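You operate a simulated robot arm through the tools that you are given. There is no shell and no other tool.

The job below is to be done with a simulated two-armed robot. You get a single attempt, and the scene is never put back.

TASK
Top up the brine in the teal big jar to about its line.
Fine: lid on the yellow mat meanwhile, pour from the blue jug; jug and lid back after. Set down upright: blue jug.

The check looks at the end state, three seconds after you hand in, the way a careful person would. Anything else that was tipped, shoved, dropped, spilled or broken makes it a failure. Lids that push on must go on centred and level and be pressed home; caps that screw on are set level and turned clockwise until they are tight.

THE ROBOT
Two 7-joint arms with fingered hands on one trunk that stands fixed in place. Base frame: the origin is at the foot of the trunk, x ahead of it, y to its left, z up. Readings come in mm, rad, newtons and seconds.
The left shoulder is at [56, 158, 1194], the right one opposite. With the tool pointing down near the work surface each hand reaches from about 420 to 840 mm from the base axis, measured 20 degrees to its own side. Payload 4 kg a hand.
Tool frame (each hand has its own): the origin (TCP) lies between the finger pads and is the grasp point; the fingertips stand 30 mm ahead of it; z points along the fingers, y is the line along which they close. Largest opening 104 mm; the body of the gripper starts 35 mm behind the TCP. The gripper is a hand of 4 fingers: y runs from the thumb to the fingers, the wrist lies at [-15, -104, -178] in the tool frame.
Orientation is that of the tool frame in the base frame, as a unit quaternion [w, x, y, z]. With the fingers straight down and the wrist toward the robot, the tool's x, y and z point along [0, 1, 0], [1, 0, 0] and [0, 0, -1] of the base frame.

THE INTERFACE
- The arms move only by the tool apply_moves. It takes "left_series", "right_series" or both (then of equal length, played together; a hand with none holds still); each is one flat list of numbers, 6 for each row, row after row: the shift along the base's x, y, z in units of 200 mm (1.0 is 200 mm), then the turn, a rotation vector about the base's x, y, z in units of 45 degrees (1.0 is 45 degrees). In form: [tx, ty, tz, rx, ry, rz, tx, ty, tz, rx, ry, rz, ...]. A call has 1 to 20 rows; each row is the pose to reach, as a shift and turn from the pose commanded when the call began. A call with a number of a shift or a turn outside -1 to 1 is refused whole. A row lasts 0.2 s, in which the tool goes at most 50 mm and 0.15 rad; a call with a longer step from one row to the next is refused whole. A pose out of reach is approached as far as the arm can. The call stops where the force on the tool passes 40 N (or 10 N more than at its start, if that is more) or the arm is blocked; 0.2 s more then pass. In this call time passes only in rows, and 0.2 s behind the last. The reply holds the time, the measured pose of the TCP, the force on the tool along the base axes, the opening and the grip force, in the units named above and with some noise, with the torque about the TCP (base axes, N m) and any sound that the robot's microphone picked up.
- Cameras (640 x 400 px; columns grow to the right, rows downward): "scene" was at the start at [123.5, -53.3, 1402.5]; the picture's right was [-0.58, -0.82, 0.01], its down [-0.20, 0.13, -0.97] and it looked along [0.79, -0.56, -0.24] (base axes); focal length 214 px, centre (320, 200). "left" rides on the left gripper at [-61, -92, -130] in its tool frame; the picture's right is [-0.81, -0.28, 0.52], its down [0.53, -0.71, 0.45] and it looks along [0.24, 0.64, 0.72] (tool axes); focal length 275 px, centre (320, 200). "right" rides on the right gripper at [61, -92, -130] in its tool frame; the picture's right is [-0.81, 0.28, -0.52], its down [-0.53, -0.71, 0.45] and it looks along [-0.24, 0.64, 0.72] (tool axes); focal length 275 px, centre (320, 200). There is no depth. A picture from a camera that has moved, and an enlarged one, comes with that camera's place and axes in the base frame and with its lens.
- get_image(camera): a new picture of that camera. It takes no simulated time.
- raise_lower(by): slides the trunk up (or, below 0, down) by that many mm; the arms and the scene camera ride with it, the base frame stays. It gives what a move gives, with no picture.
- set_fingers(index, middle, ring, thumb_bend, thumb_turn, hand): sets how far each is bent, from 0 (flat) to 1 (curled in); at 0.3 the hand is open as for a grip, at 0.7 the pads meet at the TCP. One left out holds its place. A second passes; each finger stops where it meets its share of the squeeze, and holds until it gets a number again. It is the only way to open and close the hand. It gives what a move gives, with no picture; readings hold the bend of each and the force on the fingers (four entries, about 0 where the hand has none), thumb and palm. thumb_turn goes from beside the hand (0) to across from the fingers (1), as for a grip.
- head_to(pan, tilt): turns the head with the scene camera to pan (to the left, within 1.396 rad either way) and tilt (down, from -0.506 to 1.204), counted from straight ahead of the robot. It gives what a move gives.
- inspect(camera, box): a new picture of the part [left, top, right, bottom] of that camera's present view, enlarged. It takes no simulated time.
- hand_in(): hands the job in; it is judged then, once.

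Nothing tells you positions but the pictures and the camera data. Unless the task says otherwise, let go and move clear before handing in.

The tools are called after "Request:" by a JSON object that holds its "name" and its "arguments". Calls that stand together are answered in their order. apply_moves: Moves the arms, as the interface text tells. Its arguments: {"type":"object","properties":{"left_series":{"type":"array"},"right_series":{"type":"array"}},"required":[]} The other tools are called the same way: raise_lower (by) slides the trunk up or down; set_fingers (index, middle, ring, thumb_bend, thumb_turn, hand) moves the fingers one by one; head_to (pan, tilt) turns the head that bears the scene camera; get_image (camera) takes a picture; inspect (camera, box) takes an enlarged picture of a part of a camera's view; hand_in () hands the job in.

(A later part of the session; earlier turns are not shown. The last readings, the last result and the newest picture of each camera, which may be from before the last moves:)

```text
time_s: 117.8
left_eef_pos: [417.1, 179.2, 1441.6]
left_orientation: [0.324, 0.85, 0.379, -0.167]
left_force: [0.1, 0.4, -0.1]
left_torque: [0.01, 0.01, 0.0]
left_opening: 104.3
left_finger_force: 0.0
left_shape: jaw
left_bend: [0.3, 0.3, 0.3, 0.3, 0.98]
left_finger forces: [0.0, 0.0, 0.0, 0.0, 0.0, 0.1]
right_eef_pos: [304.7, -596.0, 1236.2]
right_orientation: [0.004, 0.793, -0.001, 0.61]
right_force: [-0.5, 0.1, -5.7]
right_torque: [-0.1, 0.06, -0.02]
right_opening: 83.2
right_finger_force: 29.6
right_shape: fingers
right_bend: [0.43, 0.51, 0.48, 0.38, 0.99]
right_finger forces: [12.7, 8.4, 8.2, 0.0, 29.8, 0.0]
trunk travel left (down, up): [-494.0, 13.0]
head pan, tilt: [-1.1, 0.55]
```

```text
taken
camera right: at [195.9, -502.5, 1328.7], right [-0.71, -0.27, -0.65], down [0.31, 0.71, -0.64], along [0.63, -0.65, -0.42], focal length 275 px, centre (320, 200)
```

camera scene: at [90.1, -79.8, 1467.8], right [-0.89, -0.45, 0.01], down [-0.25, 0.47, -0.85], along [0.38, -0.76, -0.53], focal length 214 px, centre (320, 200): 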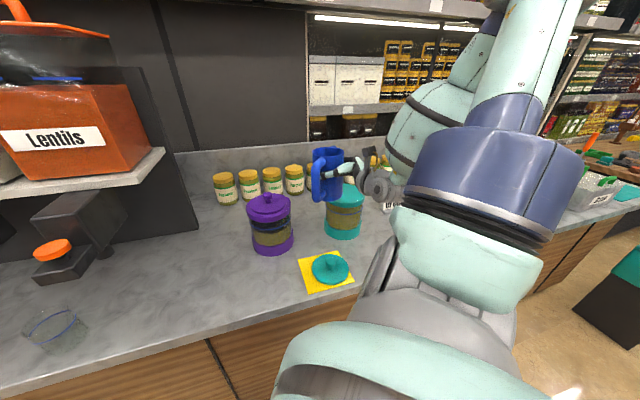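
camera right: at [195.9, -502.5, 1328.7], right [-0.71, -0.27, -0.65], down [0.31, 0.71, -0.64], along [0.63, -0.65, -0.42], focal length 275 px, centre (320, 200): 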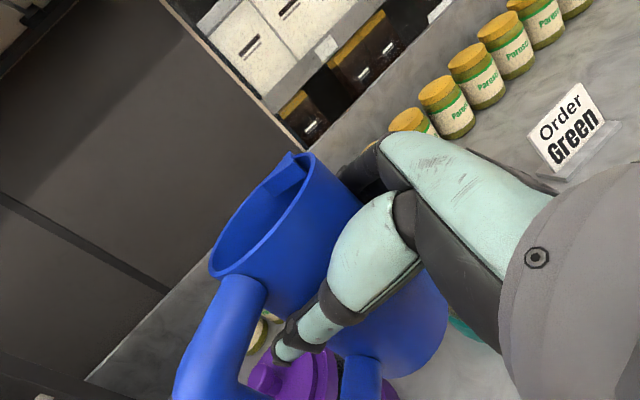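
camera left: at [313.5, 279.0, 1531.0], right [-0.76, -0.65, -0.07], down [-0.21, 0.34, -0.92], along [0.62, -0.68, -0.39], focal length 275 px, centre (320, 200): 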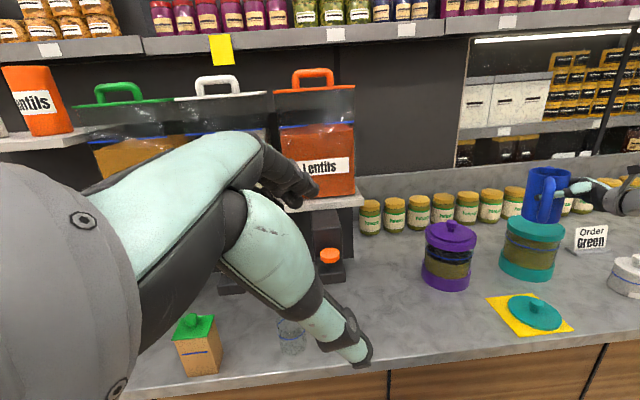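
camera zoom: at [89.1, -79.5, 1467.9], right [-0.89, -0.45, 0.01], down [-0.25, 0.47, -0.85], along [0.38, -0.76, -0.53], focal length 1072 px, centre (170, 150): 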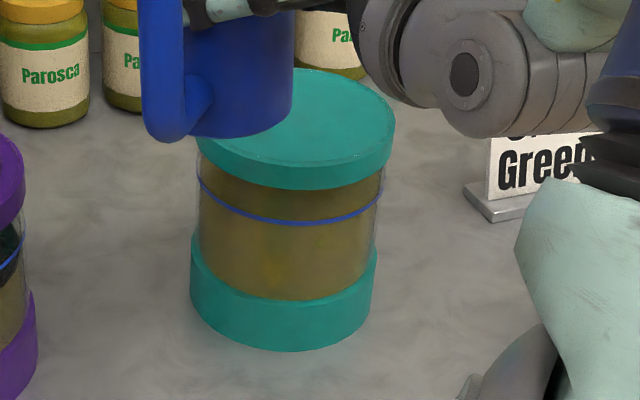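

No drips or spill visible. Now I'll carry the jug back along the same path toward its original spot.

Request:
{"name": "apply_moves", "arguments": {"right_series": [0.08, 0.06, 0, 0, 0, 0.09, 0.16, 0.15, 0, 0, 0, 0.18, 0.24, 0.26, 0, 0, 0, 0.27, 0.31, 0.38, 0, 0, 0, 0.36, 0.38, 0.5, 0, 0, 0, 0.44, 0.45, 0.58, 0, 0, 0, 0.5]}}

Request:
{"name": "apply_moves", "arguments": {"right_series": [0.1, 0.1, 0, 0, 0, 0.085, 0.2, 0.2, 0, 0, 0, 0.17, 0.3, 0.3, 0, 0, 0, 0.255, 0.4, 0.4, 0, 0, 0, 0.335, 0.49, 0.5, 0, 0, 0, 0.415, 0.55, 0.6, 0, 0, 0, 0.5]}}

Request:
{"name": "head_to", "arguments": {"pan": -0.6, "tilt": 0.649}}

Request:
{"name": "get_image", "arguments": {"camera": "scene"}}

Request:
{"name": "get_image", "arguments": {"camera": "left"}}

```text
time_s: 119.2
left_eef_pos: [418.0, 179.9, 1441.5]
left_orientation: [0.323, 0.85, 0.38, -0.168]
left_force: [-0.3, 0.1, -0.2]
left_torque: [0.0, 0.01, 0.02]
left_opening: 104.1
left_finger_force: 0.0
left_shape: jaw
left_bend: [0.3, 0.3, 0.3, 0.3, 0.98]
left_finger forces: [0.1, 0.0, 0.0, 0.0, 0.0, 0.0]
right_eef_pos: [395.5, -477.9, 1235.2]
right_orientation: [-0.116, 0.778, 0.153, 0.598]
right_force: [0.6, 0.6, -7.1]
right_torque: [-0.09, -0.02, 0.01]
right_opening: 83.3
right_finger_force: 29.9
right_shape: fingers
right_bend: [0.43, 0.51, 0.48, 0.38, 0.99]
right_finger forces: [12.7, 8.5, 8.2, 0.0, 29.6, 0.0]
trunk travel left (down, up): [-494.0, 13.0]
head pan, tilt: [-1.1, 0.55]
```

```text
time_s: 120.6
left_eef_pos: [418.4, 177.6, 1441.8]
left_orientation: [0.323, 0.85, 0.38, -0.168]
left_force: [0.5, 0.4, 0.4]
left_torque: [0.04, 0.01, 0.0]
left_opening: 103.9
left_finger_force: 0.1
left_shape: jaw
left_bend: [0.3, 0.3, 0.3, 0.3, 0.98]
left_finger forces: [0.0, 0.0, 0.0, 0.1, 0.0, 0.1]
right_eef_pos: [505.4, -357.8, 1236.9]
right_orientation: [-0.231, 0.733, 0.301, 0.565]
right_force: [0.2, -0.2, -6.6]
right_torque: [-0.08, -0.01, 0.01]
right_opening: 83.4
right_finger_force: 29.7
right_shape: fingers
right_bend: [0.43, 0.51, 0.48, 0.38, 0.99]
right_finger forces: [12.6, 8.5, 8.1, 0.0, 29.3, 0.1]
trunk travel left (down, up): [-494.0, 13.0]
head pan, tilt: [-1.1, 0.55]
```

```text
time_s: 121.6
left_eef_pos: [417.7, 178.7, 1442.2]
left_orientation: [0.324, 0.851, 0.379, -0.167]
left_force: [0.2, 0.4, -0.4]
left_torque: [0.01, -0.02, 0.02]
left_opening: 104.0
left_finger_force: 0.1
left_shape: jaw
left_bend: [0.3, 0.3, 0.3, 0.3, 0.98]
left_finger forces: [0.0, 0.0, 0.0, 0.1, 0.0, 0.0]
right_eef_pos: [504.7, -359.2, 1237.7]
right_orientation: [-0.23, 0.733, 0.3, 0.565]
right_force: [-0.4, 0.2, -6.2]
right_torque: [-0.11, -0.02, 0.0]
right_opening: 83.4
right_finger_force: 29.0
right_shape: fingers
right_bend: [0.43, 0.51, 0.48, 0.38, 0.99]
right_finger forces: [12.6, 8.5, 8.0, 0.0, 29.3, 0.0]
trunk travel left (down, up): [-494.0, 13.0]
head pan, tilt: [-0.6, 0.649]
```

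```text
taken
camera scene: at [120.4, -48.9, 1458.7], right [-0.57, -0.82, 0.01], down [-0.51, 0.34, -0.79], along [0.65, -0.45, -0.61], focal length 214 px, centre (320, 200)
```

scene: 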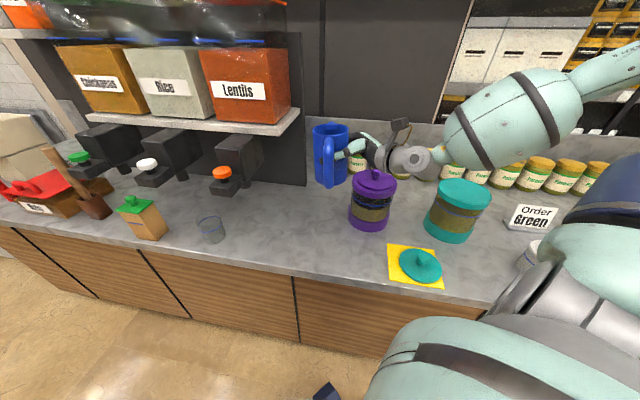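

```text
taken
camera left: at [313.7, 279.2, 1530.9], right [-0.76, -0.65, -0.07], down [-0.21, 0.34, -0.92], along [0.62, -0.68, -0.39], focal length 275 px, centre (320, 200)
```

left: 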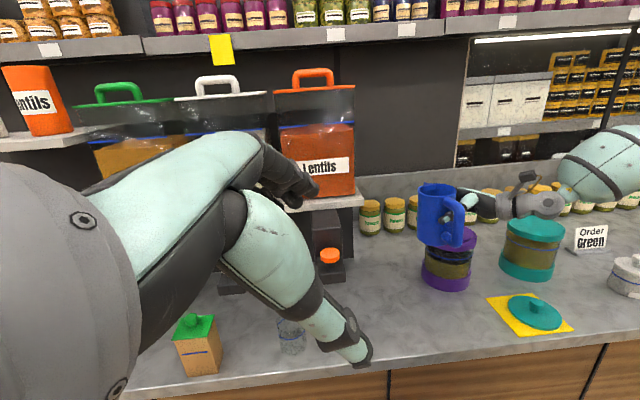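

The jug is back near its place at height. Moving over its original spot and lowering partway.

Request:
{"name": "apply_moves", "arguments": {"right_series": [0.08, 0.02, -0.09, 0, 0, 0, 0.16, 0.045, -0.18, 0, 0, 0, 0.24, 0.065, -0.27, 0, 0, 0, 0.32, 0.085, -0.36, 0, 0, 0, 0.39, 0.105, -0.46, 0, 0, 0]}}

Request:
{"name": "raise_lower", "arguments": {"by": -125}}

Request:
{"name": "inspect", "arguments": {"camera": "left", "box": [360, 190, 460, 300]}}

Request:
{"name": "inspect", "arguments": {"camera": "scene", "box": [275, 130, 375, 230]}}

```text
time_s: 122.8
left_eef_pos: [419.5, 178.5, 1440.8]
left_orientation: [0.323, 0.85, 0.38, -0.167]
left_force: [0.9, 0.5, -0.3]
left_torque: [0.03, 0.0, -0.01]
left_opening: 104.1
left_finger_force: 0.2
left_shape: jaw
left_bend: [0.3, 0.3, 0.3, 0.3, 0.98]
left_finger forces: [0.1, 0.0, 0.0, 0.1, 0.0, 0.0]
right_eef_pos: [583.9, -339.2, 1142.6]
right_orientation: [-0.23, 0.733, 0.303, 0.564]
right_force: [1.2, 0.2, -7.7]
right_torque: [-0.09, -0.04, 0.0]
right_opening: 83.5
right_finger_force: 29.1
right_shape: fingers
right_bend: [0.43, 0.51, 0.48, 0.38, 0.99]
right_finger forces: [12.4, 8.6, 8.2, 0.1, 29.1, 0.1]
trunk travel left (down, up): [-494.0, 13.0]
head pan, tilt: [-0.6, 0.649]
```

```text
time_s: 124.3
left_eef_pos: [416.0, 178.0, 1315.2]
left_orientation: [0.324, 0.851, 0.379, -0.167]
left_force: [0.6, -0.4, -0.2]
left_torque: [0.01, 0.0, -0.05]
left_opening: 104.0
left_finger_force: 0.1
left_shape: jaw
left_bend: [0.3, 0.3, 0.3, 0.3, 0.98]
left_finger forces: [0.0, 0.1, 0.0, 0.0, 0.0, 0.0]
right_eef_pos: [581.8, -338.6, 1017.3]
right_orientation: [-0.231, 0.733, 0.303, 0.563]
right_force: [0.6, -0.2, -6.4]
right_torque: [-0.09, -0.02, -0.01]
right_opening: 83.3
right_finger_force: 28.9
right_shape: fingers
right_bend: [0.43, 0.51, 0.48, 0.38, 0.99]
right_finger forces: [12.4, 8.4, 8.1, 0.1, 29.2, 0.1]
trunk travel left (down, up): [-369.0, 138.0]
head pan, tilt: [-0.6, 0.649]
```

```text
3.64 times, centred on (410, 245) of left
camera zoom: at [313.4, 279.3, 1405.2], right [-0.76, -0.65, -0.07], down [-0.2, 0.34, -0.92], along [0.62, -0.68, -0.39], focal length 1001 px, centre (-7, 36)
```

zoom: 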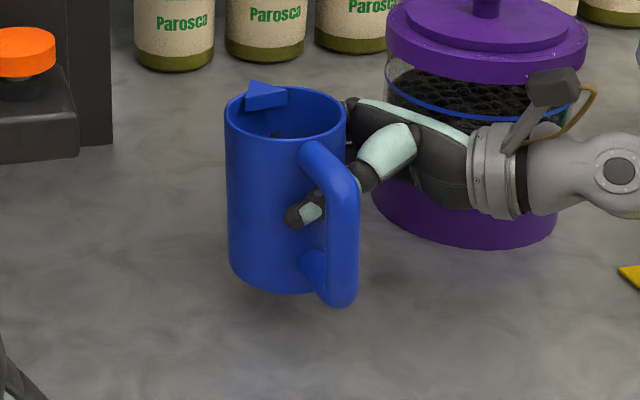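

```text
4.00 times, centred on (325, 180) of scene
camera zoom: at [118.8, -48.8, 1332.9], right [-0.57, -0.82, 0.01], down [-0.51, 0.34, -0.79], along [0.65, -0.45, -0.61], focal length 858 px, centre (300, 280)
```

zoom: 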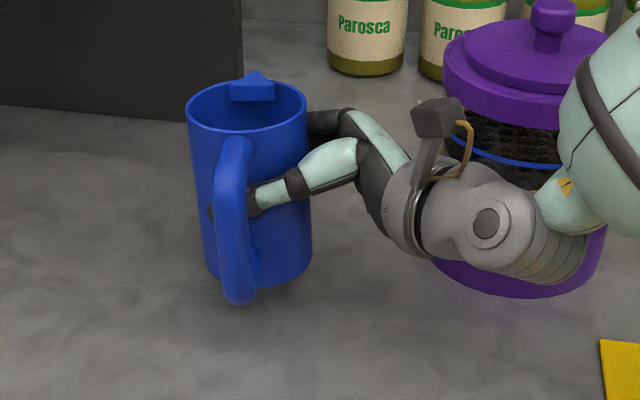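

The jug's base is about 27 mm above the counter, with the axis within a few millimetres of its original spot. I'll nudge 5 mm and lower until it touches.

Request:
{"name": "apply_moves", "arguments": {"right_series": [-0.005, 0.012, -0.02, 0, 0, 0, -0.01, 0.025, -0.05, 0, 0, 0, -0.01, 0.025, -0.08, 0, 0, 0]}}

Request:
{"name": "apply_moves", "arguments": {"right_series": [0, 0, -0.015, 0, 0, 0, 0, 0, -0.03, 0, 0, 0]}}

Request:
{"name": "inspect", "arguments": {"camera": "left", "box": [360, 200, 440, 290]}}

Request:
{"name": "inspect", "arguments": {"camera": "scene", "box": [280, 145, 350, 215]}}

```text
time_s: 125.1
left_eef_pos: [418.2, 178.1, 1315.0]
left_orientation: [0.323, 0.85, 0.38, -0.168]
left_force: [0.1, 0.2, -0.9]
left_torque: [0.01, -0.04, 0.01]
left_opening: 103.9
left_finger_force: 0.0
left_shape: jaw
left_bend: [0.3, 0.3, 0.3, 0.3, 0.98]
left_finger forces: [0.0, 0.0, 0.1, 0.1, 0.0, 0.0]
right_eef_pos: [580.3, -334.0, 1000.1]
right_orientation: [-0.231, 0.733, 0.302, 0.564]
right_force: [0.1, -0.5, -6.0]
right_torque: [-0.07, -0.03, -0.04]
right_opening: 83.2
right_finger_force: 29.0
right_shape: fingers
right_bend: [0.43, 0.51, 0.48, 0.38, 0.99]
right_finger forces: [12.4, 8.3, 8.1, 0.0, 29.0, 0.0]
trunk travel left (down, up): [-369.0, 138.0]
head pan, tilt: [-0.6, 0.649]
```

```text
time_s: 125.7
left_eef_pos: [417.5, 179.3, 1316.3]
left_orientation: [0.324, 0.85, 0.38, -0.168]
left_force: [-0.3, 0.6, -0.2]
left_torque: [0.03, 0.0, -0.03]
left_opening: 103.8
left_finger_force: 0.1
left_shape: jaw
left_bend: [0.3, 0.3, 0.3, 0.3, 0.98]
left_finger forces: [0.0, 0.0, 0.0, 0.0, 0.1, 0.0]
right_eef_pos: [579.9, -334.0, 994.9]
right_orientation: [-0.231, 0.733, 0.302, 0.564]
right_force: [0.1, 0.9, -6.6]
right_torque: [-0.07, -0.03, 0.02]
right_opening: 83.5
right_finger_force: 29.3
right_shape: fingers
right_bend: [0.43, 0.51, 0.48, 0.38, 0.99]
right_finger forces: [12.5, 8.5, 8.1, 0.0, 29.1, 0.1]
trunk travel left (down, up): [-369.0, 138.0]
head pan, tilt: [-0.6, 0.649]
```

```text
4.44 times, centred on (400, 245) of left
camera zoom: at [314.1, 279.2, 1405.1], right [-0.76, -0.65, -0.07], down [-0.21, 0.34, -0.92], along [0.62, -0.68, -0.39], focal length 1224 px, centre (-36, 0)
```

zoom: 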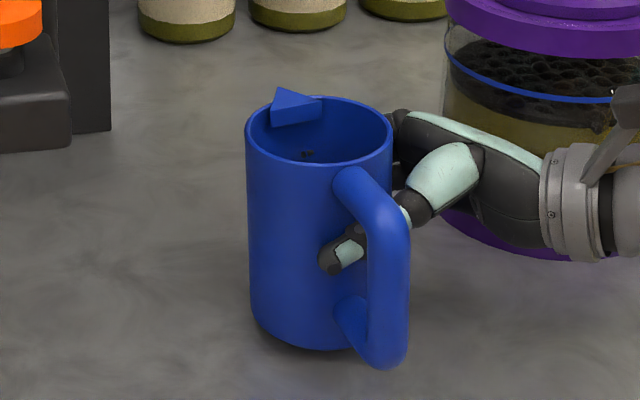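

```text
5.71 times, centred on (315, 180) of scene
camera zoom: at [119.4, -48.9, 1332.9], right [-0.57, -0.82, 0.01], down [-0.51, 0.34, -0.79], along [0.65, -0.45, -0.61], focal length 1226 px, centre (349, 314)
```

zoom: 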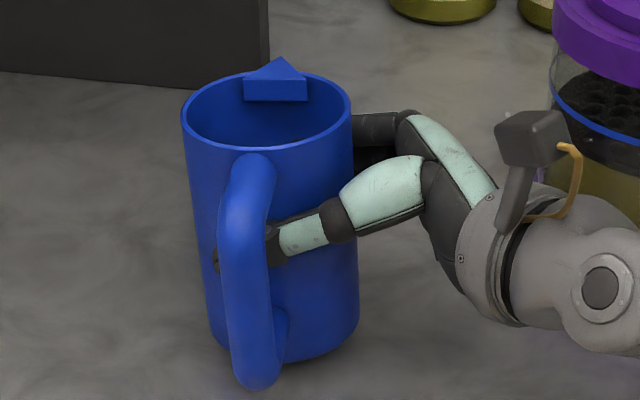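

Still hanging free at 6.6 N. Lowering in small steps until the counter takes the weight.

Request:
{"name": "apply_moves", "arguments": {"right_series": [0, 0, -0.015, 0, 0, 0, 0, 0, -0.025, 0, 0, 0]}}

Request:
{"name": "apply_moves", "arguments": {"right_series": [0, 0, -0.01, 0, 0, 0, 0, 0, -0.02, 0, 0, 0]}}

```text
time_s: 126.3
left_eef_pos: [417.9, 179.1, 1316.1]
left_orientation: [0.324, 0.851, 0.379, -0.168]
left_force: [-0.4, -1.0, -0.4]
left_torque: [-0.02, 0.0, 0.01]
left_opening: 104.0
left_finger_force: 0.0
left_shape: jaw
left_bend: [0.3, 0.3, 0.3, 0.3, 0.98]
left_finger forces: [0.0, 0.0, 0.0, 0.0, 0.0, 0.0]
right_eef_pos: [580.2, -334.0, 989.2]
right_orientation: [-0.231, 0.733, 0.302, 0.564]
right_force: [0.2, -0.3, -6.2]
right_torque: [-0.08, -0.01, -0.02]
right_opening: 83.5
right_finger_force: 29.0
right_shape: fingers
right_bend: [0.43, 0.51, 0.48, 0.38, 0.99]
right_finger forces: [12.4, 8.4, 8.2, 0.0, 29.1, 0.0]
trunk travel left (down, up): [-369.0, 138.0]
head pan, tilt: [-0.6, 0.649]
```

```text
time_s: 126.9
left_eef_pos: [417.3, 179.0, 1315.6]
left_orientation: [0.324, 0.851, 0.379, -0.167]
left_force: [0.3, 0.4, 0.4]
left_torque: [0.02, -0.01, 0.01]
left_opening: 104.2
left_finger_force: 0.1
left_shape: jaw
left_bend: [0.3, 0.3, 0.3, 0.3, 0.98]
left_finger forces: [0.0, 0.1, 0.0, 0.1, 0.0, 0.0]
right_eef_pos: [578.9, -334.2, 985.8]
right_orientation: [-0.231, 0.733, 0.302, 0.564]
right_force: [0.0, -0.2, -6.9]
right_torque: [-0.08, -0.01, 0.0]
right_opening: 83.2
right_finger_force: 29.1
right_shape: fingers
right_bend: [0.43, 0.51, 0.48, 0.38, 0.99]
right_finger forces: [12.3, 8.4, 8.2, 0.0, 29.1, 0.0]
trunk travel left (down, up): [-369.0, 138.0]
head pan, tilt: [-0.6, 0.649]
```

Request:
{"name": "apply_moves", "arguments": {"right_series": [0, 0, -0.01, 0, 0, 0, 0, 0, -0.02, 0, 0, 0]}}

Request:
{"name": "inspect", "arguments": {"camera": "left", "box": [360, 200, 440, 290]}}

Request:
{"name": "inspect", "arguments": {"camera": "scene", "box": [280, 145, 350, 215]}}

```text
time_s: 127.5
left_eef_pos: [416.7, 178.5, 1316.8]
left_orientation: [0.324, 0.85, 0.38, -0.167]
left_force: [-0.7, 0.0, -0.1]
left_torque: [0.01, 0.0, 0.01]
left_opening: 103.8
left_finger_force: 0.1
left_shape: jaw
left_bend: [0.3, 0.3, 0.3, 0.3, 0.98]
left_finger forces: [0.1, 0.0, 0.0, 0.0, 0.0, 0.1]
right_eef_pos: [579.1, -335.1, 983.5]
right_orientation: [-0.23, 0.732, 0.301, 0.565]
right_force: [-0.8, -2.5, 1.3]
right_torque: [-0.06, -0.2, -0.07]
right_opening: 83.5
right_finger_force: 29.9
right_shape: fingers
right_bend: [0.43, 0.51, 0.48, 0.38, 0.98]
right_finger forces: [13.2, 8.6, 8.5, 0.0, 29.2, 0.0]
trunk travel left (down, up): [-369.0, 138.0]
head pan, tilt: [-0.6, 0.649]
```

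```text
4.44 times, centred on (400, 245) of left
camera zoom: at [312.4, 279.4, 1405.5], right [-0.76, -0.65, -0.07], down [-0.2, 0.34, -0.92], along [0.62, -0.68, -0.39], focal length 1224 px, centre (-36, 0)
```

zoom: 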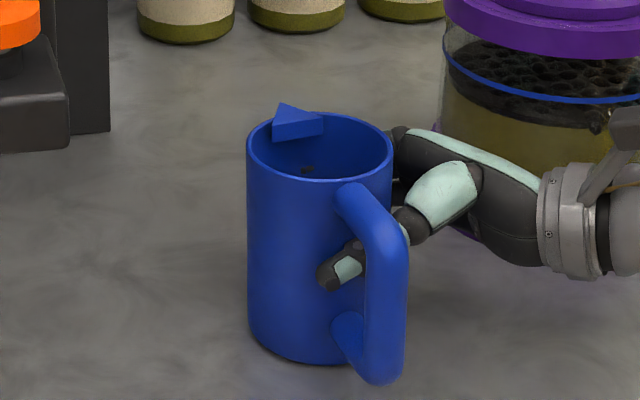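

```text
5.71 times, centred on (315, 180) of scene
camera zoom: at [117.8, -48.7, 1333.1], right [-0.57, -0.82, 0.01], down [-0.51, 0.34, -0.79], along [0.65, -0.45, -0.61], focal length 1226 px, centre (349, 314)
```

zoom: 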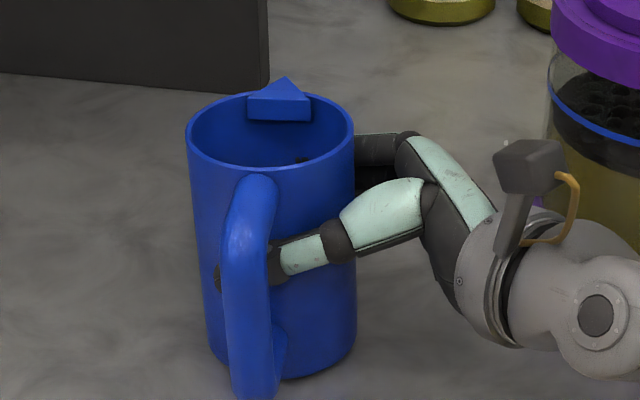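

The counter now carries the jug (force reversed to +1.3 N). I'll release in stages, keeping the thumb within the handle's hole.

Request:
{"name": "set_fingers", "arguments": {"hand": "right", "index": 0.42, "middle": 0.48, "ring": 0.46, "thumb_bend": 0.37}}

Request:
{"name": "set_fingers", "arguments": {"hand": "right", "index": 0.27, "middle": 0.27, "ring": 0.27}}

Request:
{"name": "inspect", "arguments": {"camera": "left", "box": [360, 200, 440, 290]}}

Request:
{"name": "inspect", "arguments": {"camera": "scene", "box": [280, 145, 350, 215]}}

```text
time_s: 128.5
left_eef_pos: [417.0, 178.7, 1316.9]
left_orientation: [0.324, 0.85, 0.38, -0.166]
left_force: [-0.3, 0.0, 0.8]
left_torque: [-0.01, 0.03, -0.01]
left_opening: 104.1
left_finger_force: 0.0
left_shape: jaw
left_bend: [0.3, 0.3, 0.3, 0.3, 0.98]
left_finger forces: [0.0, 0.1, 0.0, 0.0, 0.0, 0.0]
right_eef_pos: [580.1, -334.1, 982.1]
right_orientation: [-0.231, 0.733, 0.302, 0.564]
right_force: [-1.1, 0.8, 0.5]
right_torque: [-0.01, -0.15, 0.06]
right_opening: 90.0
right_finger_force: 7.5
right_shape: fingers
right_bend: [0.4, 0.46, 0.45, 0.33, 0.98]
right_finger forces: [3.0, 2.4, 1.9, 0.0, 8.2, 0.0]
trunk travel left (down, up): [-369.0, 138.0]
head pan, tilt: [-0.6, 0.649]
```

```text
time_s: 129.5
left_eef_pos: [417.3, 179.9, 1316.3]
left_orientation: [0.324, 0.851, 0.379, -0.167]
left_force: [0.7, 0.0, -0.1]
left_torque: [0.0, 0.02, -0.05]
left_opening: 103.9
left_finger_force: 0.1
left_shape: jaw
left_bend: [0.3, 0.3, 0.3, 0.3, 0.98]
left_finger forces: [0.1, 0.0, 0.0, 0.1, 0.0, 0.0]
right_eef_pos: [579.5, -333.4, 982.2]
right_orientation: [-0.23, 0.733, 0.303, 0.564]
right_force: [-1.9, 0.7, 0.8]
right_torque: [-0.03, -0.03, 0.02]
right_opening: 100.5
right_finger_force: 0.7
right_shape: fingers
right_bend: [0.27, 0.27, 0.27, 0.36, 0.98]
right_finger forces: [0.0, 0.1, 0.0, 0.0, 1.6, 0.0]
trunk travel left (down, up): [-369.0, 138.0]
head pan, tilt: [-0.6, 0.649]
```

```text
4.44 times, centred on (400, 245) of left
camera zoom: at [312.8, 279.9, 1405.3], right [-0.76, -0.65, -0.07], down [-0.2, 0.34, -0.92], along [0.62, -0.68, -0.39], focal length 1224 px, centre (-36, 0)
```

zoom: 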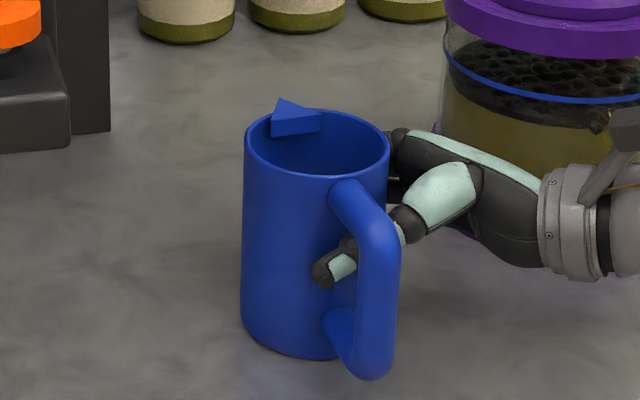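

```text
5.71 times, centred on (315, 180) of scene
camera zoom: at [118.1, -48.3, 1333.0], right [-0.57, -0.82, 0.01], down [-0.51, 0.34, -0.79], along [0.65, -0.45, -0.61], focal length 1226 px, centre (349, 314)
```

zoom: 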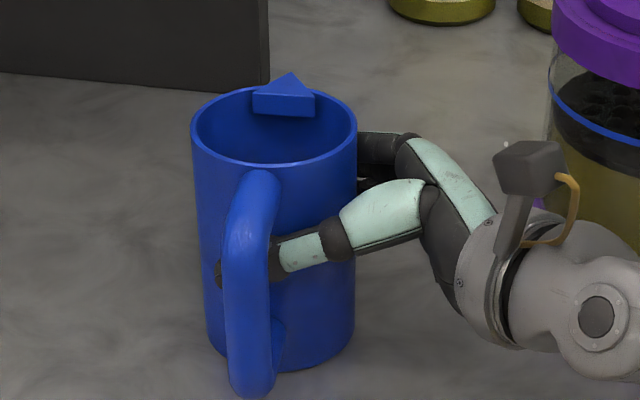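

The jug stands upright on its spot. I'll ease the thumb a hair and back the hand out along the same straight line.

Request:
{"name": "set_fingers", "arguments": {"hand": "right", "thumb_bend": 0.345}}

Request:
{"name": "apply_moves", "arguments": {"right_series": [-0.018, -0.018, 0, 0, 0, 0, -0.036, -0.036, 0, 0, 0, 0, -0.054, -0.054, 0, 0, 0, 0, -0.071, -0.071, 0, 0, 0, 0]}}

Request:
{"name": "inspect", "arguments": {"camera": "left", "box": [360, 200, 440, 290]}}

Request:
{"name": "inspect", "arguments": {"camera": "scene", "box": [280, 145, 350, 215]}}

```text
time_s: 130.5
left_eef_pos: [416.9, 178.4, 1315.4]
left_orientation: [0.324, 0.851, 0.379, -0.168]
left_force: [-0.2, -0.4, -1.1]
left_torque: [0.0, 0.02, 0.01]
left_opening: 104.0
left_finger_force: 0.1
left_shape: jaw
left_bend: [0.3, 0.3, 0.3, 0.3, 0.98]
left_finger forces: [0.1, 0.0, 0.0, 0.0, 0.1, 0.0]
right_eef_pos: [579.0, -333.3, 982.1]
right_orientation: [-0.231, 0.733, 0.303, 0.564]
right_force: [-0.1, 1.2, 0.2]
right_torque: [0.01, -0.01, 0.02]
right_opening: 102.4
right_finger_force: 0.0
right_shape: fingers
right_bend: [0.27, 0.27, 0.27, 0.34, 0.98]
right_finger forces: [0.1, 0.0, 0.1, 0.0, 0.0, 0.0]
trunk travel left (down, up): [-369.0, 138.0]
head pan, tilt: [-0.6, 0.649]
```

```text
time_s: 131.5
left_eef_pos: [416.2, 179.6, 1315.7]
left_orientation: [0.324, 0.851, 0.379, -0.167]
left_force: [-0.6, -0.8, 0.8]
left_torque: [0.0, 0.01, -0.03]
left_opening: 103.8
left_finger_force: 0.0
left_shape: jaw
left_bend: [0.3, 0.3, 0.3, 0.3, 0.98]
left_finger forces: [0.0, 0.1, 0.1, 0.0, 0.0, 0.1]
right_eef_pos: [564.9, -348.7, 982.2]
right_orientation: [-0.23, 0.732, 0.302, 0.565]
right_force: [0.4, 0.3, -1.1]
right_torque: [-0.02, -0.03, 0.01]
right_opening: 102.8
right_finger_force: 0.1
right_shape: fingers
right_bend: [0.27, 0.27, 0.27, 0.34, 0.98]
right_finger forces: [0.0, 0.0, 0.1, 0.0, 0.1, 0.0]
trunk travel left (down, up): [-369.0, 138.0]
head pan, tilt: [-0.6, 0.649]
```

```text
4.44 times, centred on (400, 245) of left
camera zoom: at [312.7, 279.5, 1405.4], right [-0.76, -0.65, -0.07], down [-0.2, 0.34, -0.92], along [0.62, -0.68, -0.39], focal length 1224 px, centre (-36, 0)
```

zoom: 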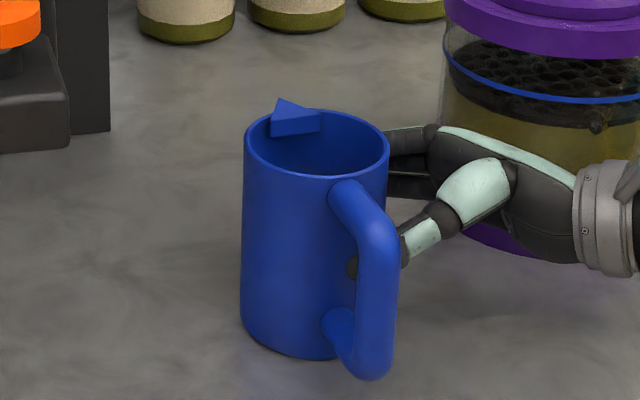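

```text
5.71 times, centred on (315, 180) of scene
camera zoom: at [118.0, -48.6, 1333.0], right [-0.57, -0.82, 0.01], down [-0.51, 0.34, -0.79], along [0.65, -0.45, -0.61], focal length 1226 px, centre (349, 314)
```

zoom: 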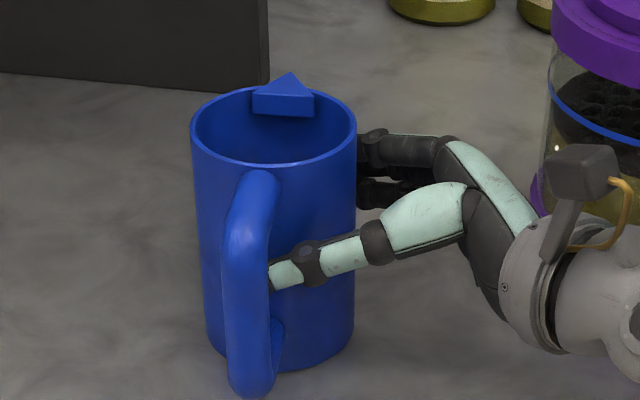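

Clean so far; the jug hasn't moved. Backing out the rest and then rising.

Request:
{"name": "apply_moves", "arguments": {"right_series": [-0.026, -0.026, 0, 0, 0, 0, -0.053, -0.053, 0, 0, 0, 0, -0.08, -0.08, 0, 0, 0, 0, -0.106, -0.106, 0.01, 0, 0, 0]}}

Request:
{"name": "inspect", "arguments": {"camera": "scene", "box": [280, 145, 370, 235]}}

Request:
{"name": "inspect", "arguments": {"camera": "left", "box": [360, 180, 480, 300]}}

```text
time_s: 132.5
left_eef_pos: [416.6, 178.1, 1316.0]
left_orientation: [0.324, 0.851, 0.379, -0.167]
left_force: [-0.7, -0.4, 0.5]
left_torque: [-0.02, 0.02, 0.02]
left_opening: 104.1
left_finger_force: 0.0
left_shape: jaw
left_bend: [0.3, 0.3, 0.3, 0.3, 0.98]
left_finger forces: [0.0, 0.1, 0.0, 0.0, 0.0, 0.0]
right_eef_pos: [543.8, -369.6, 983.0]
right_orientation: [-0.231, 0.732, 0.302, 0.565]
right_force: [0.7, 0.7, -0.7]
right_torque: [-0.01, -0.01, 0.03]
right_opening: 102.4
right_finger_force: 0.2
right_shape: fingers
right_bend: [0.27, 0.27, 0.27, 0.34, 0.98]
right_finger forces: [0.0, 0.0, 0.0, 0.0, 0.1, 0.0]
trunk travel left (down, up): [-369.0, 138.0]
head pan, tilt: [-0.6, 0.649]
```

```text
4.44 times, centred on (325, 190) of scene
camera zoom: at [117.7, -48.7, 1333.1], right [-0.57, -0.82, 0.01], down [-0.51, 0.34, -0.79], along [0.65, -0.45, -0.61], focal length 953 px, centre (298, 244)
```

zoom: 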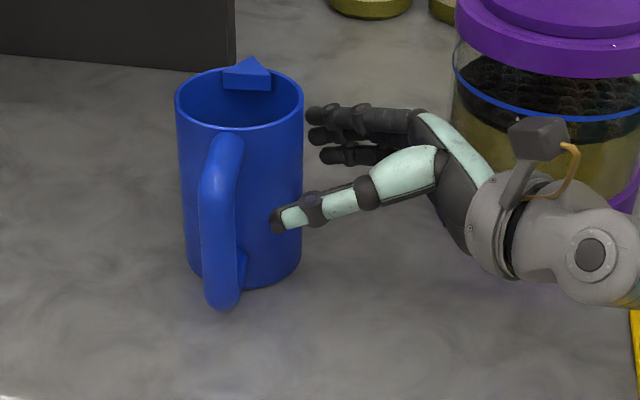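

```text
3.33 times, centred on (420, 240) of left
camera zoom: at [312.4, 279.4, 1405.5], right [-0.76, -0.65, -0.07], down [-0.2, 0.34, -0.92], along [0.62, -0.68, -0.39], focal length 918 px, centre (-13, 67)
```

zoom: 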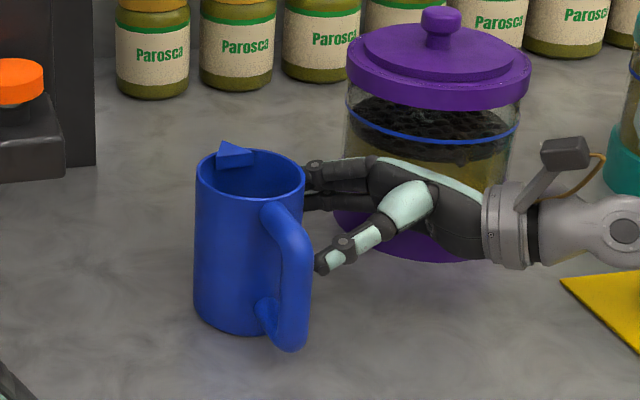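

The hand is clear of the jug. I'll raise up with trunk and arm, then roll back to tool-down on the way to the lid.

Request:
{"name": "raise_lower", "arguments": {"by": 125}}

Request:
{"name": "apply_moves", "arguments": {"right_series": [-0.03, -0.01, 0.15, 0, 0, 0, -0.08, -0.03, 0.3, 0, 0, 0, -0.14, -0.06, 0.45, 0, 0, 0, -0.2, -0.1, 0.6, 0, 0, 0, -0.28, -0.14, 0.7, 0, 0, 0]}}

Request:
{"name": "apply_moves", "arguments": {"right_series": [-0.1, -0.06, 0, -0.118, 0.118, 0, -0.2, -0.12, 0, -0.236, 0.236, 0, -0.3, -0.18, 0, -0.353, 0.353, 0, -0.4, -0.24, 0, -0.471, 0.471, 0, -0.5, -0.3, 0, -0.589, 0.589, 0]}}

Request:
{"name": "get_image", "arguments": {"camera": "left"}}

```text
time_s: 134.1
left_eef_pos: [417.4, 178.7, 1442.6]
left_orientation: [0.324, 0.851, 0.379, -0.167]
left_force: [-0.6, 1.0, 0.7]
left_torque: [0.02, -0.01, 0.0]
left_opening: 103.9
left_finger_force: 0.1
left_shape: jaw
left_bend: [0.3, 0.3, 0.3, 0.3, 0.98]
left_finger forces: [0.0, 0.0, 0.0, 0.0, 0.0, 0.0]
right_eef_pos: [544.4, -368.7, 1108.6]
right_orientation: [-0.232, 0.733, 0.301, 0.563]
right_force: [0.6, 0.0, -0.7]
right_torque: [-0.02, 0.0, 0.0]
right_opening: 102.9
right_finger_force: 0.0
right_shape: fingers
right_bend: [0.27, 0.27, 0.27, 0.34, 0.98]
right_finger forces: [0.2, 0.1, 0.0, 0.0, 0.1, 0.0]
trunk travel left (down, up): [-494.0, 13.0]
head pan, tilt: [-0.6, 0.649]
```

```text
time_s: 135.2
left_eef_pos: [414.6, 179.7, 1442.7]
left_orientation: [0.324, 0.851, 0.379, -0.166]
left_force: [0.0, -0.1, -0.2]
left_torque: [-0.04, 0.0, 0.01]
left_opening: 104.0
left_finger_force: 0.1
left_shape: jaw
left_bend: [0.3, 0.3, 0.3, 0.3, 0.98]
left_finger forces: [0.0, 0.0, 0.0, 0.1, 0.0, 0.0]
right_eef_pos: [489.0, -397.0, 1250.7]
right_orientation: [-0.23, 0.733, 0.302, 0.565]
right_force: [-0.3, 0.6, 0.7]
right_torque: [0.02, -0.03, 0.03]
right_opening: 102.9
right_finger_force: 0.1
right_shape: fingers
right_bend: [0.27, 0.27, 0.27, 0.34, 0.98]
right_finger forces: [0.1, 0.0, 0.0, 0.1, 0.0, 0.1]
trunk travel left (down, up): [-494.0, 13.0]
head pan, tilt: [-0.6, 0.649]
```

```text
time_s: 136.4
left_eef_pos: [416.1, 179.2, 1441.5]
left_orientation: [0.323, 0.851, 0.38, -0.166]
left_force: [0.7, 0.1, -0.3]
left_torque: [-0.02, 0.0, 0.02]
left_opening: 103.9
left_finger_force: 0.1
left_shape: jaw
left_bend: [0.3, 0.3, 0.3, 0.3, 0.98]
left_finger forces: [0.1, 0.0, 0.0, 0.0, 0.0, 0.1]
right_eef_pos: [398.0, -444.9, 1248.5]
right_orientation: [-0.145, 0.858, 0.364, 0.333]
right_force: [0.6, 0.0, 1.0]
right_torque: [0.03, 0.01, 0.01]
right_opening: 102.6
right_finger_force: 0.0
right_shape: fingers
right_bend: [0.27, 0.27, 0.27, 0.34, 0.98]
right_finger forces: [0.0, 0.0, 0.0, 0.2, 0.0, 0.1]
right hand out of reach, approached as far as the arm can: row 5
trunk travel left (down, up): [-494.0, 13.0]
head pan, tilt: [-0.6, 0.649]
```

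```text
taken
camera left: at [311.8, 279.4, 1531.3], right [-0.76, -0.65, -0.07], down [-0.2, 0.34, -0.92], along [0.62, -0.68, -0.39], focal length 275 px, centre (320, 200)
```

left: 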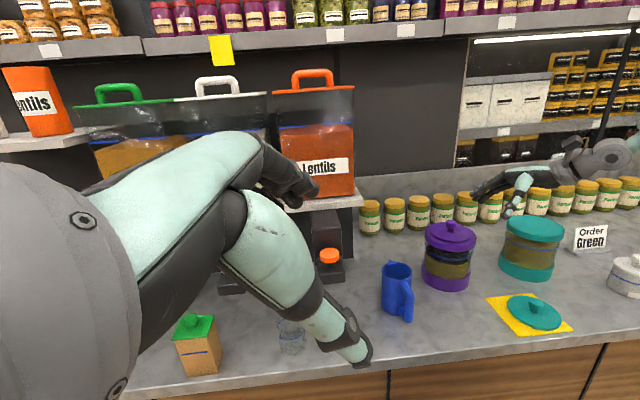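

The jug stands in place and the lid waits on the mat. I'll finish returning to tool-down and move toward the lid.

Request:
{"name": "apply_moves", "arguments": {"right_series": [-0.08, -0.06, 0, -0.113, 0.11, -0.003, -0.16, -0.12, 0, -0.227, 0.219, -0.007, -0.25, -0.18, -0.02, -0.34, 0.328, -0.01, -0.34, -0.24, -0.06, -0.454, 0.438, -0.013, -0.43, -0.3, -0.1, -0.567, 0.547, -0.017, -0.52, -0.36, -0.15, -0.681, 0.657, -0.02]}}

Request:
{"name": "set_fingers", "arguments": {"hand": "right", "index": 0.3, "middle": 0.3, "ring": 0.3, "thumb_bend": 0.3, "thumb_turn": 1.0}}

Request:
{"name": "head_to", "arguments": {"pan": -1.0, "tilt": 0.65}}

Request:
{"name": "get_image", "arguments": {"camera": "scene"}}

Request:
{"name": "get_image", "arguments": {"camera": "right"}}

```text
time_s: 137.8
left_eef_pos: [418.5, 179.4, 1441.4]
left_orientation: [0.324, 0.85, 0.381, -0.167]
left_force: [0.4, 0.7, 0.0]
left_torque: [0.0, -0.02, -0.01]
left_opening: 104.0
left_finger_force: 0.1
left_shape: jaw
left_bend: [0.3, 0.3, 0.3, 0.3, 0.98]
left_finger forces: [0.1, 0.0, 0.0, 0.1, 0.0, 0.0]
right_eef_pos: [295.3, -515.8, 1217.7]
right_orientation: [0.0, 0.925, 0.381, -0.001]
right_force: [-0.5, -0.3, -0.2]
right_torque: [-0.01, 0.0, 0.01]
right_opening: 102.7
right_finger_force: 0.0
right_shape: fingers
right_bend: [0.27, 0.27, 0.27, 0.34, 0.98]
right_finger forces: [0.1, 0.0, 0.0, 0.0, 0.1, 0.1]
trunk travel left (down, up): [-494.0, 13.0]
head pan, tilt: [-0.6, 0.649]
```

```text
time_s: 138.8
left_eef_pos: [416.7, 177.9, 1441.3]
left_orientation: [0.324, 0.851, 0.379, -0.167]
left_force: [-0.2, -1.0, 1.3]
left_torque: [0.03, 0.03, -0.03]
left_opening: 104.2
left_finger_force: 0.1
left_shape: jaw
left_bend: [0.3, 0.3, 0.3, 0.3, 0.98]
left_finger forces: [0.0, 0.0, 0.0, 0.0, 0.0, 0.0]
right_eef_pos: [296.2, -515.9, 1219.0]
right_orientation: [-0.001, 0.924, 0.382, 0.0]
right_force: [-0.2, 0.6, -0.6]
right_torque: [0.0, 0.0, 0.01]
right_opening: 103.3
right_finger_force: 0.0
right_shape: fingers
right_bend: [0.3, 0.3, 0.3, 0.3, 0.98]
right_finger forces: [0.1, 0.0, 0.0, 0.0, 0.0, 0.0]
trunk travel left (down, up): [-494.0, 13.0]
head pan, tilt: [-0.6, 0.649]
```

```text
time_s: 139.7
left_eef_pos: [416.0, 178.7, 1440.4]
left_orientation: [0.323, 0.85, 0.38, -0.167]
left_force: [-0.1, -0.3, -0.5]
left_torque: [-0.01, -0.01, -0.03]
left_opening: 103.9
left_finger_force: 0.1
left_shape: jaw
left_bend: [0.3, 0.3, 0.3, 0.3, 0.98]
left_finger forces: [0.0, 0.1, 0.1, 0.0, 0.0, 0.0]
right_eef_pos: [296.0, -515.7, 1217.6]
right_orientation: [-0.001, 0.924, 0.382, 0.001]
right_force: [0.3, 0.5, 0.0]
right_torque: [-0.04, 0.0, 0.01]
right_opening: 102.8
right_finger_force: 0.1
right_shape: fingers
right_bend: [0.3, 0.3, 0.3, 0.3, 0.98]
right_finger forces: [0.0, 0.1, 0.1, 0.0, 0.0, 0.1]
trunk travel left (down, up): [-494.0, 13.0]
head pan, tilt: [-1.0, 0.649]
```

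```text
taken
camera scene: at [94.9, -72.4, 1459.1], right [-0.84, -0.54, 0.01], down [-0.34, 0.51, -0.79], along [0.42, -0.67, -0.61], focal length 214 px, centre (320, 200)
```

scene: 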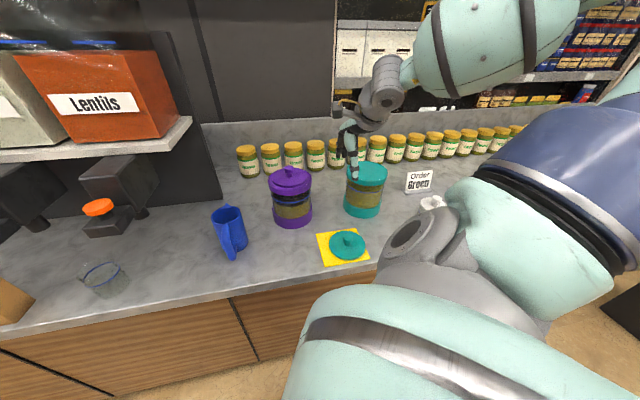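

```text
taken
camera right: at [275.2, -408.3, 1349.0], right [-0.38, -0.77, 0.52], down [-0.88, 0.13, -0.46], along [0.28, -0.63, -0.73], focal length 275 px, centre (320, 200)
```

right: 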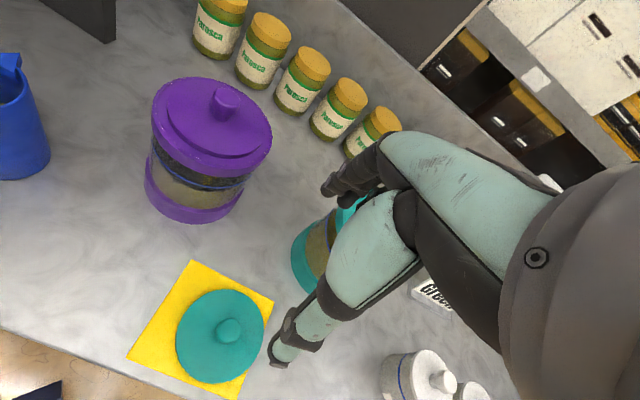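

I'll zoom in to locate the knob precisely from two cameras.

Request:
{"name": "inspect", "arguments": {"camera": "right", "box": [160, 270, 290, 400]}}

Request:
{"name": "inspect", "arguments": {"camera": "scene", "box": [310, 220, 380, 280]}}

Request:
{"name": "inspect", "arguments": {"camera": "left", "box": [480, 280, 590, 350]}}

```text
3.08 times, centred on (225, 335) of right
camera zoom: at [275.2, -408.3, 1349.0], right [-0.38, -0.77, 0.52], down [-0.88, 0.13, -0.46], along [0.28, -0.63, -0.73], focal length 847 px, centre (612, -215)
```

zoom: 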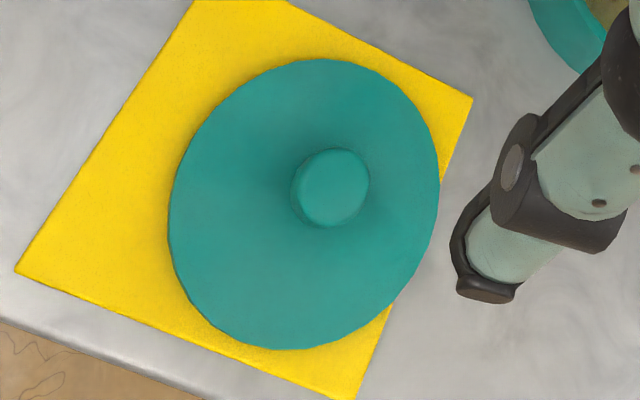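

```text
6.67 times, centred on (345, 250) of scene
camera zoom: at [94.9, -72.4, 1459.1], right [-0.84, -0.54, 0.01], down [-0.34, 0.51, -0.79], along [0.42, -0.67, -0.61], focal length 1430 px, centre (153, -133)
```

zoom: 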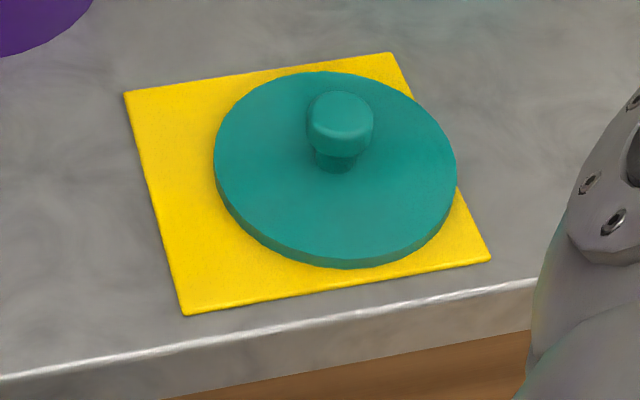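

```text
5.71 times, centred on (535, 315) of left
camera zoom: at [313.2, 279.6, 1530.9], right [-0.76, -0.65, -0.07], down [-0.2, 0.34, -0.92], along [0.62, -0.68, -0.39], focal length 1573 px, centre (-909, -457)
```

zoom: 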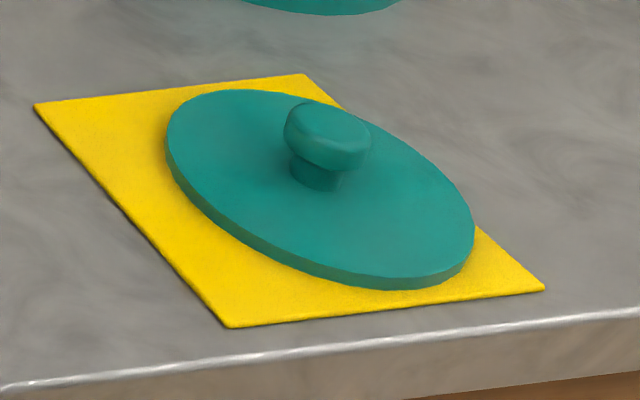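

The knob is at about [271, -521]. I'll descend over it the same way as the first time.

Request:
{"name": "apply_moves", "arguments": {"right_series": [-0.03, -0.01, -0.15, 0, 0, 0, -0.06, -0.02, -0.35, 0, 0, 0, -0.09, -0.028, -0.55, 0, 0, 0, -0.1215, -0.028, -0.75, 0, 0, 0, -0.1215, -0.028, -0.93, 0, 0, 0, -0.1215, -0.028, -1.0, 0, 0, 0]}}

Request:
{"name": "get_image", "arguments": {"camera": "right"}}

Request:
{"name": "inspect", "arguments": {"camera": "scene", "box": [300, 170, 400, 280]}}

Request:
{"name": "inspect", "arguments": {"camera": "left", "box": [480, 240, 600, 350]}}

```text
time_s: 141.1
left_eef_pos: [417.5, 179.8, 1442.3]
left_orientation: [0.324, 0.85, 0.379, -0.167]
left_force: [0.1, -0.2, -0.2]
left_torque: [0.05, 0.0, 0.02]
left_opening: 104.2
left_finger_force: 0.0
left_shape: jaw
left_bend: [0.3, 0.3, 0.3, 0.3, 0.98]
left_finger forces: [0.0, 0.0, 0.0, 0.1, 0.0, 0.0]
right_eef_pos: [270.5, -521.1, 1020.0]
right_orientation: [-0.001, 0.925, 0.381, -0.001]
right_force: [-0.6, -0.5, 0.4]
right_torque: [0.01, 0.01, -0.01]
right_opening: 102.9
right_finger_force: 0.1
right_shape: fingers
right_bend: [0.3, 0.3, 0.3, 0.3, 0.98]
right_finger forces: [0.0, 0.0, 0.0, 0.0, 0.1, 0.1]
trunk travel left (down, up): [-494.0, 13.0]
head pan, tilt: [-1.0, 0.649]
```

```text
taken
camera right: at [250.5, -413.7, 1150.8], right [-0.38, -0.77, 0.52], down [-0.88, 0.13, -0.45], along [0.28, -0.63, -0.73], focal length 275 px, centre (320, 200)
```

right: 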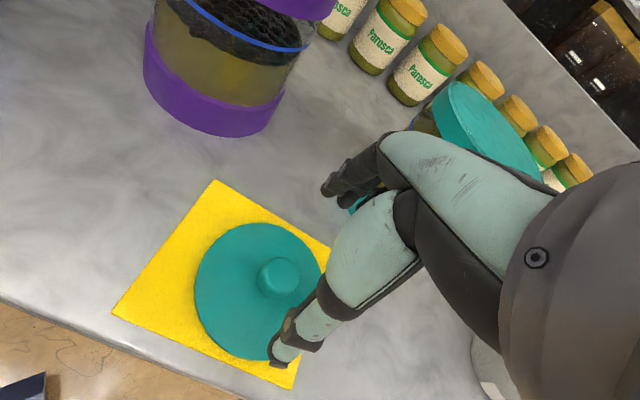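

```text
3.64 times, centred on (350, 225) of scene
camera zoom: at [95.3, -72.1, 1459.0], right [-0.84, -0.54, 0.01], down [-0.34, 0.51, -0.79], along [0.42, -0.67, -0.61], focal length 780 px, centre (211, 109)
```

zoom: 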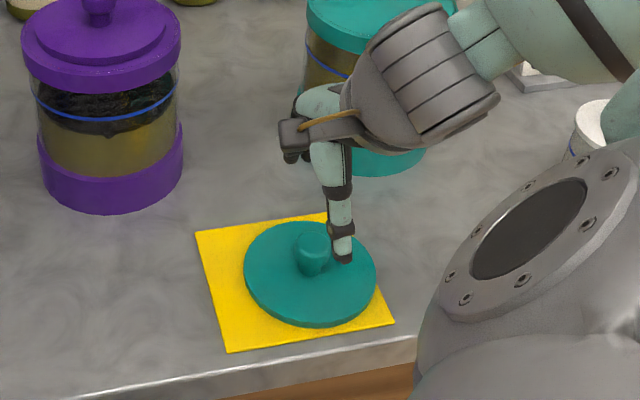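

```text
3.64 times, centred on (540, 295) of left
camera zoom: at [313.6, 279.9, 1530.8], right [-0.76, -0.65, -0.07], down [-0.21, 0.34, -0.92], along [0.62, -0.68, -0.39], focal length 1001 px, centre (-480, -146)
```

zoom: 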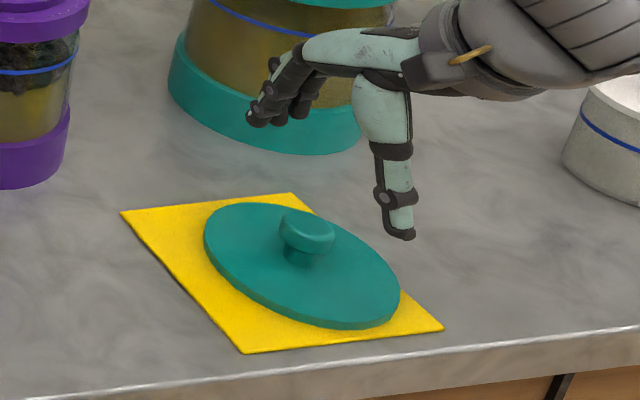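

Knob confirmed near [270.5, -519]. Descending the last 70 mm in slowing steps.

Request:
{"name": "apply_moves", "arguments": {"right_series": [0, 0.003, -0.15, 0, 0, 0, 0, 0.007, -0.26, 0, 0, 0, 0, 0.007, -0.32, 0, 0, 0, 0, 0.007, -0.35, 0, 0, 0]}}

Request:
{"name": "get_image", "arguments": {"camera": "right"}}

Request:
{"name": "inspect", "arguments": {"camera": "scene", "box": [310, 190, 390, 270]}}

Request:
{"name": "inspect", "arguments": {"camera": "left", "box": [490, 250, 590, 340]}}

```text
time_s: 142.1
left_eef_pos: [416.8, 177.7, 1442.8]
left_orientation: [0.323, 0.851, 0.379, -0.166]
left_force: [-0.3, -0.7, 1.4]
left_torque: [0.03, -0.02, 0.02]
left_opening: 103.9
left_finger_force: 0.2
left_shape: jaw
left_bend: [0.3, 0.3, 0.3, 0.3, 0.98]
left_finger forces: [0.0, 0.0, 0.0, 0.1, 0.1, 0.0]
right_eef_pos: [271.0, -519.9, 949.9]
right_orientation: [-0.002, 0.924, 0.381, 0.0]
right_force: [0.4, -0.5, 0.3]
right_torque: [0.01, -0.01, 0.0]
right_opening: 103.0
right_finger_force: 0.1
right_shape: fingers
right_bend: [0.3, 0.3, 0.3, 0.3, 0.98]
right_finger forces: [0.0, 0.1, 0.0, 0.1, 0.0, 0.0]
trunk travel left (down, up): [-494.0, 13.0]
head pan, tilt: [-1.0, 0.649]
```

```text
taken
camera right: at [251.0, -413.4, 1081.0], right [-0.38, -0.77, 0.52], down [-0.88, 0.13, -0.45], along [0.28, -0.63, -0.73], focal length 275 px, centre (320, 200)
```

right: 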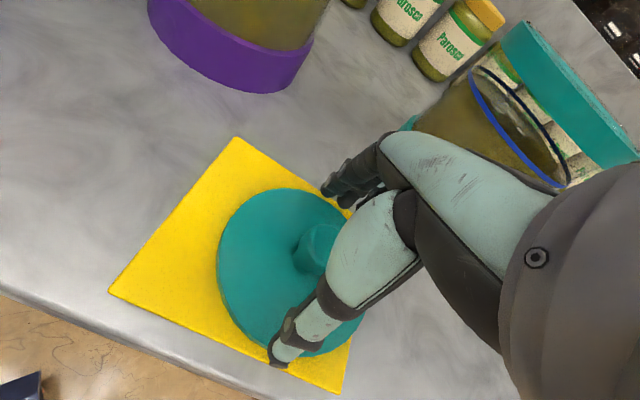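

```text
5.00 times, centred on (350, 230) of scene
camera zoom: at [94.3, -73.2, 1459.0], right [-0.84, -0.54, 0.01], down [-0.34, 0.51, -0.79], along [0.42, -0.67, -0.61], focal length 1072 px, centre (170, 50)
```

zoom: 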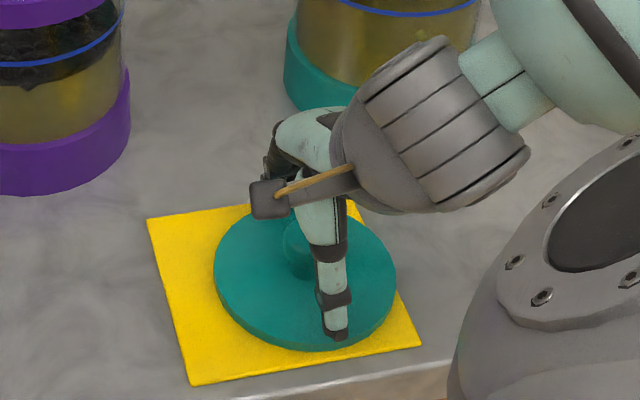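

```text
4.44 times, centred on (540, 295) of left
camera zoom: at [312.5, 278.8, 1531.2], right [-0.76, -0.65, -0.07], down [-0.2, 0.34, -0.92], along [0.62, -0.68, -0.39], focal length 1224 px, centre (-658, -222)
```

zoom: 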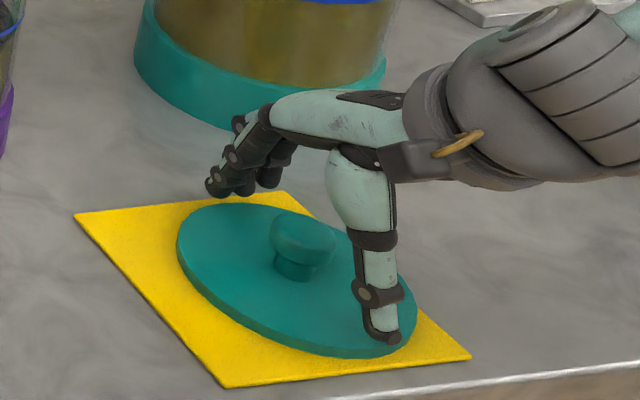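

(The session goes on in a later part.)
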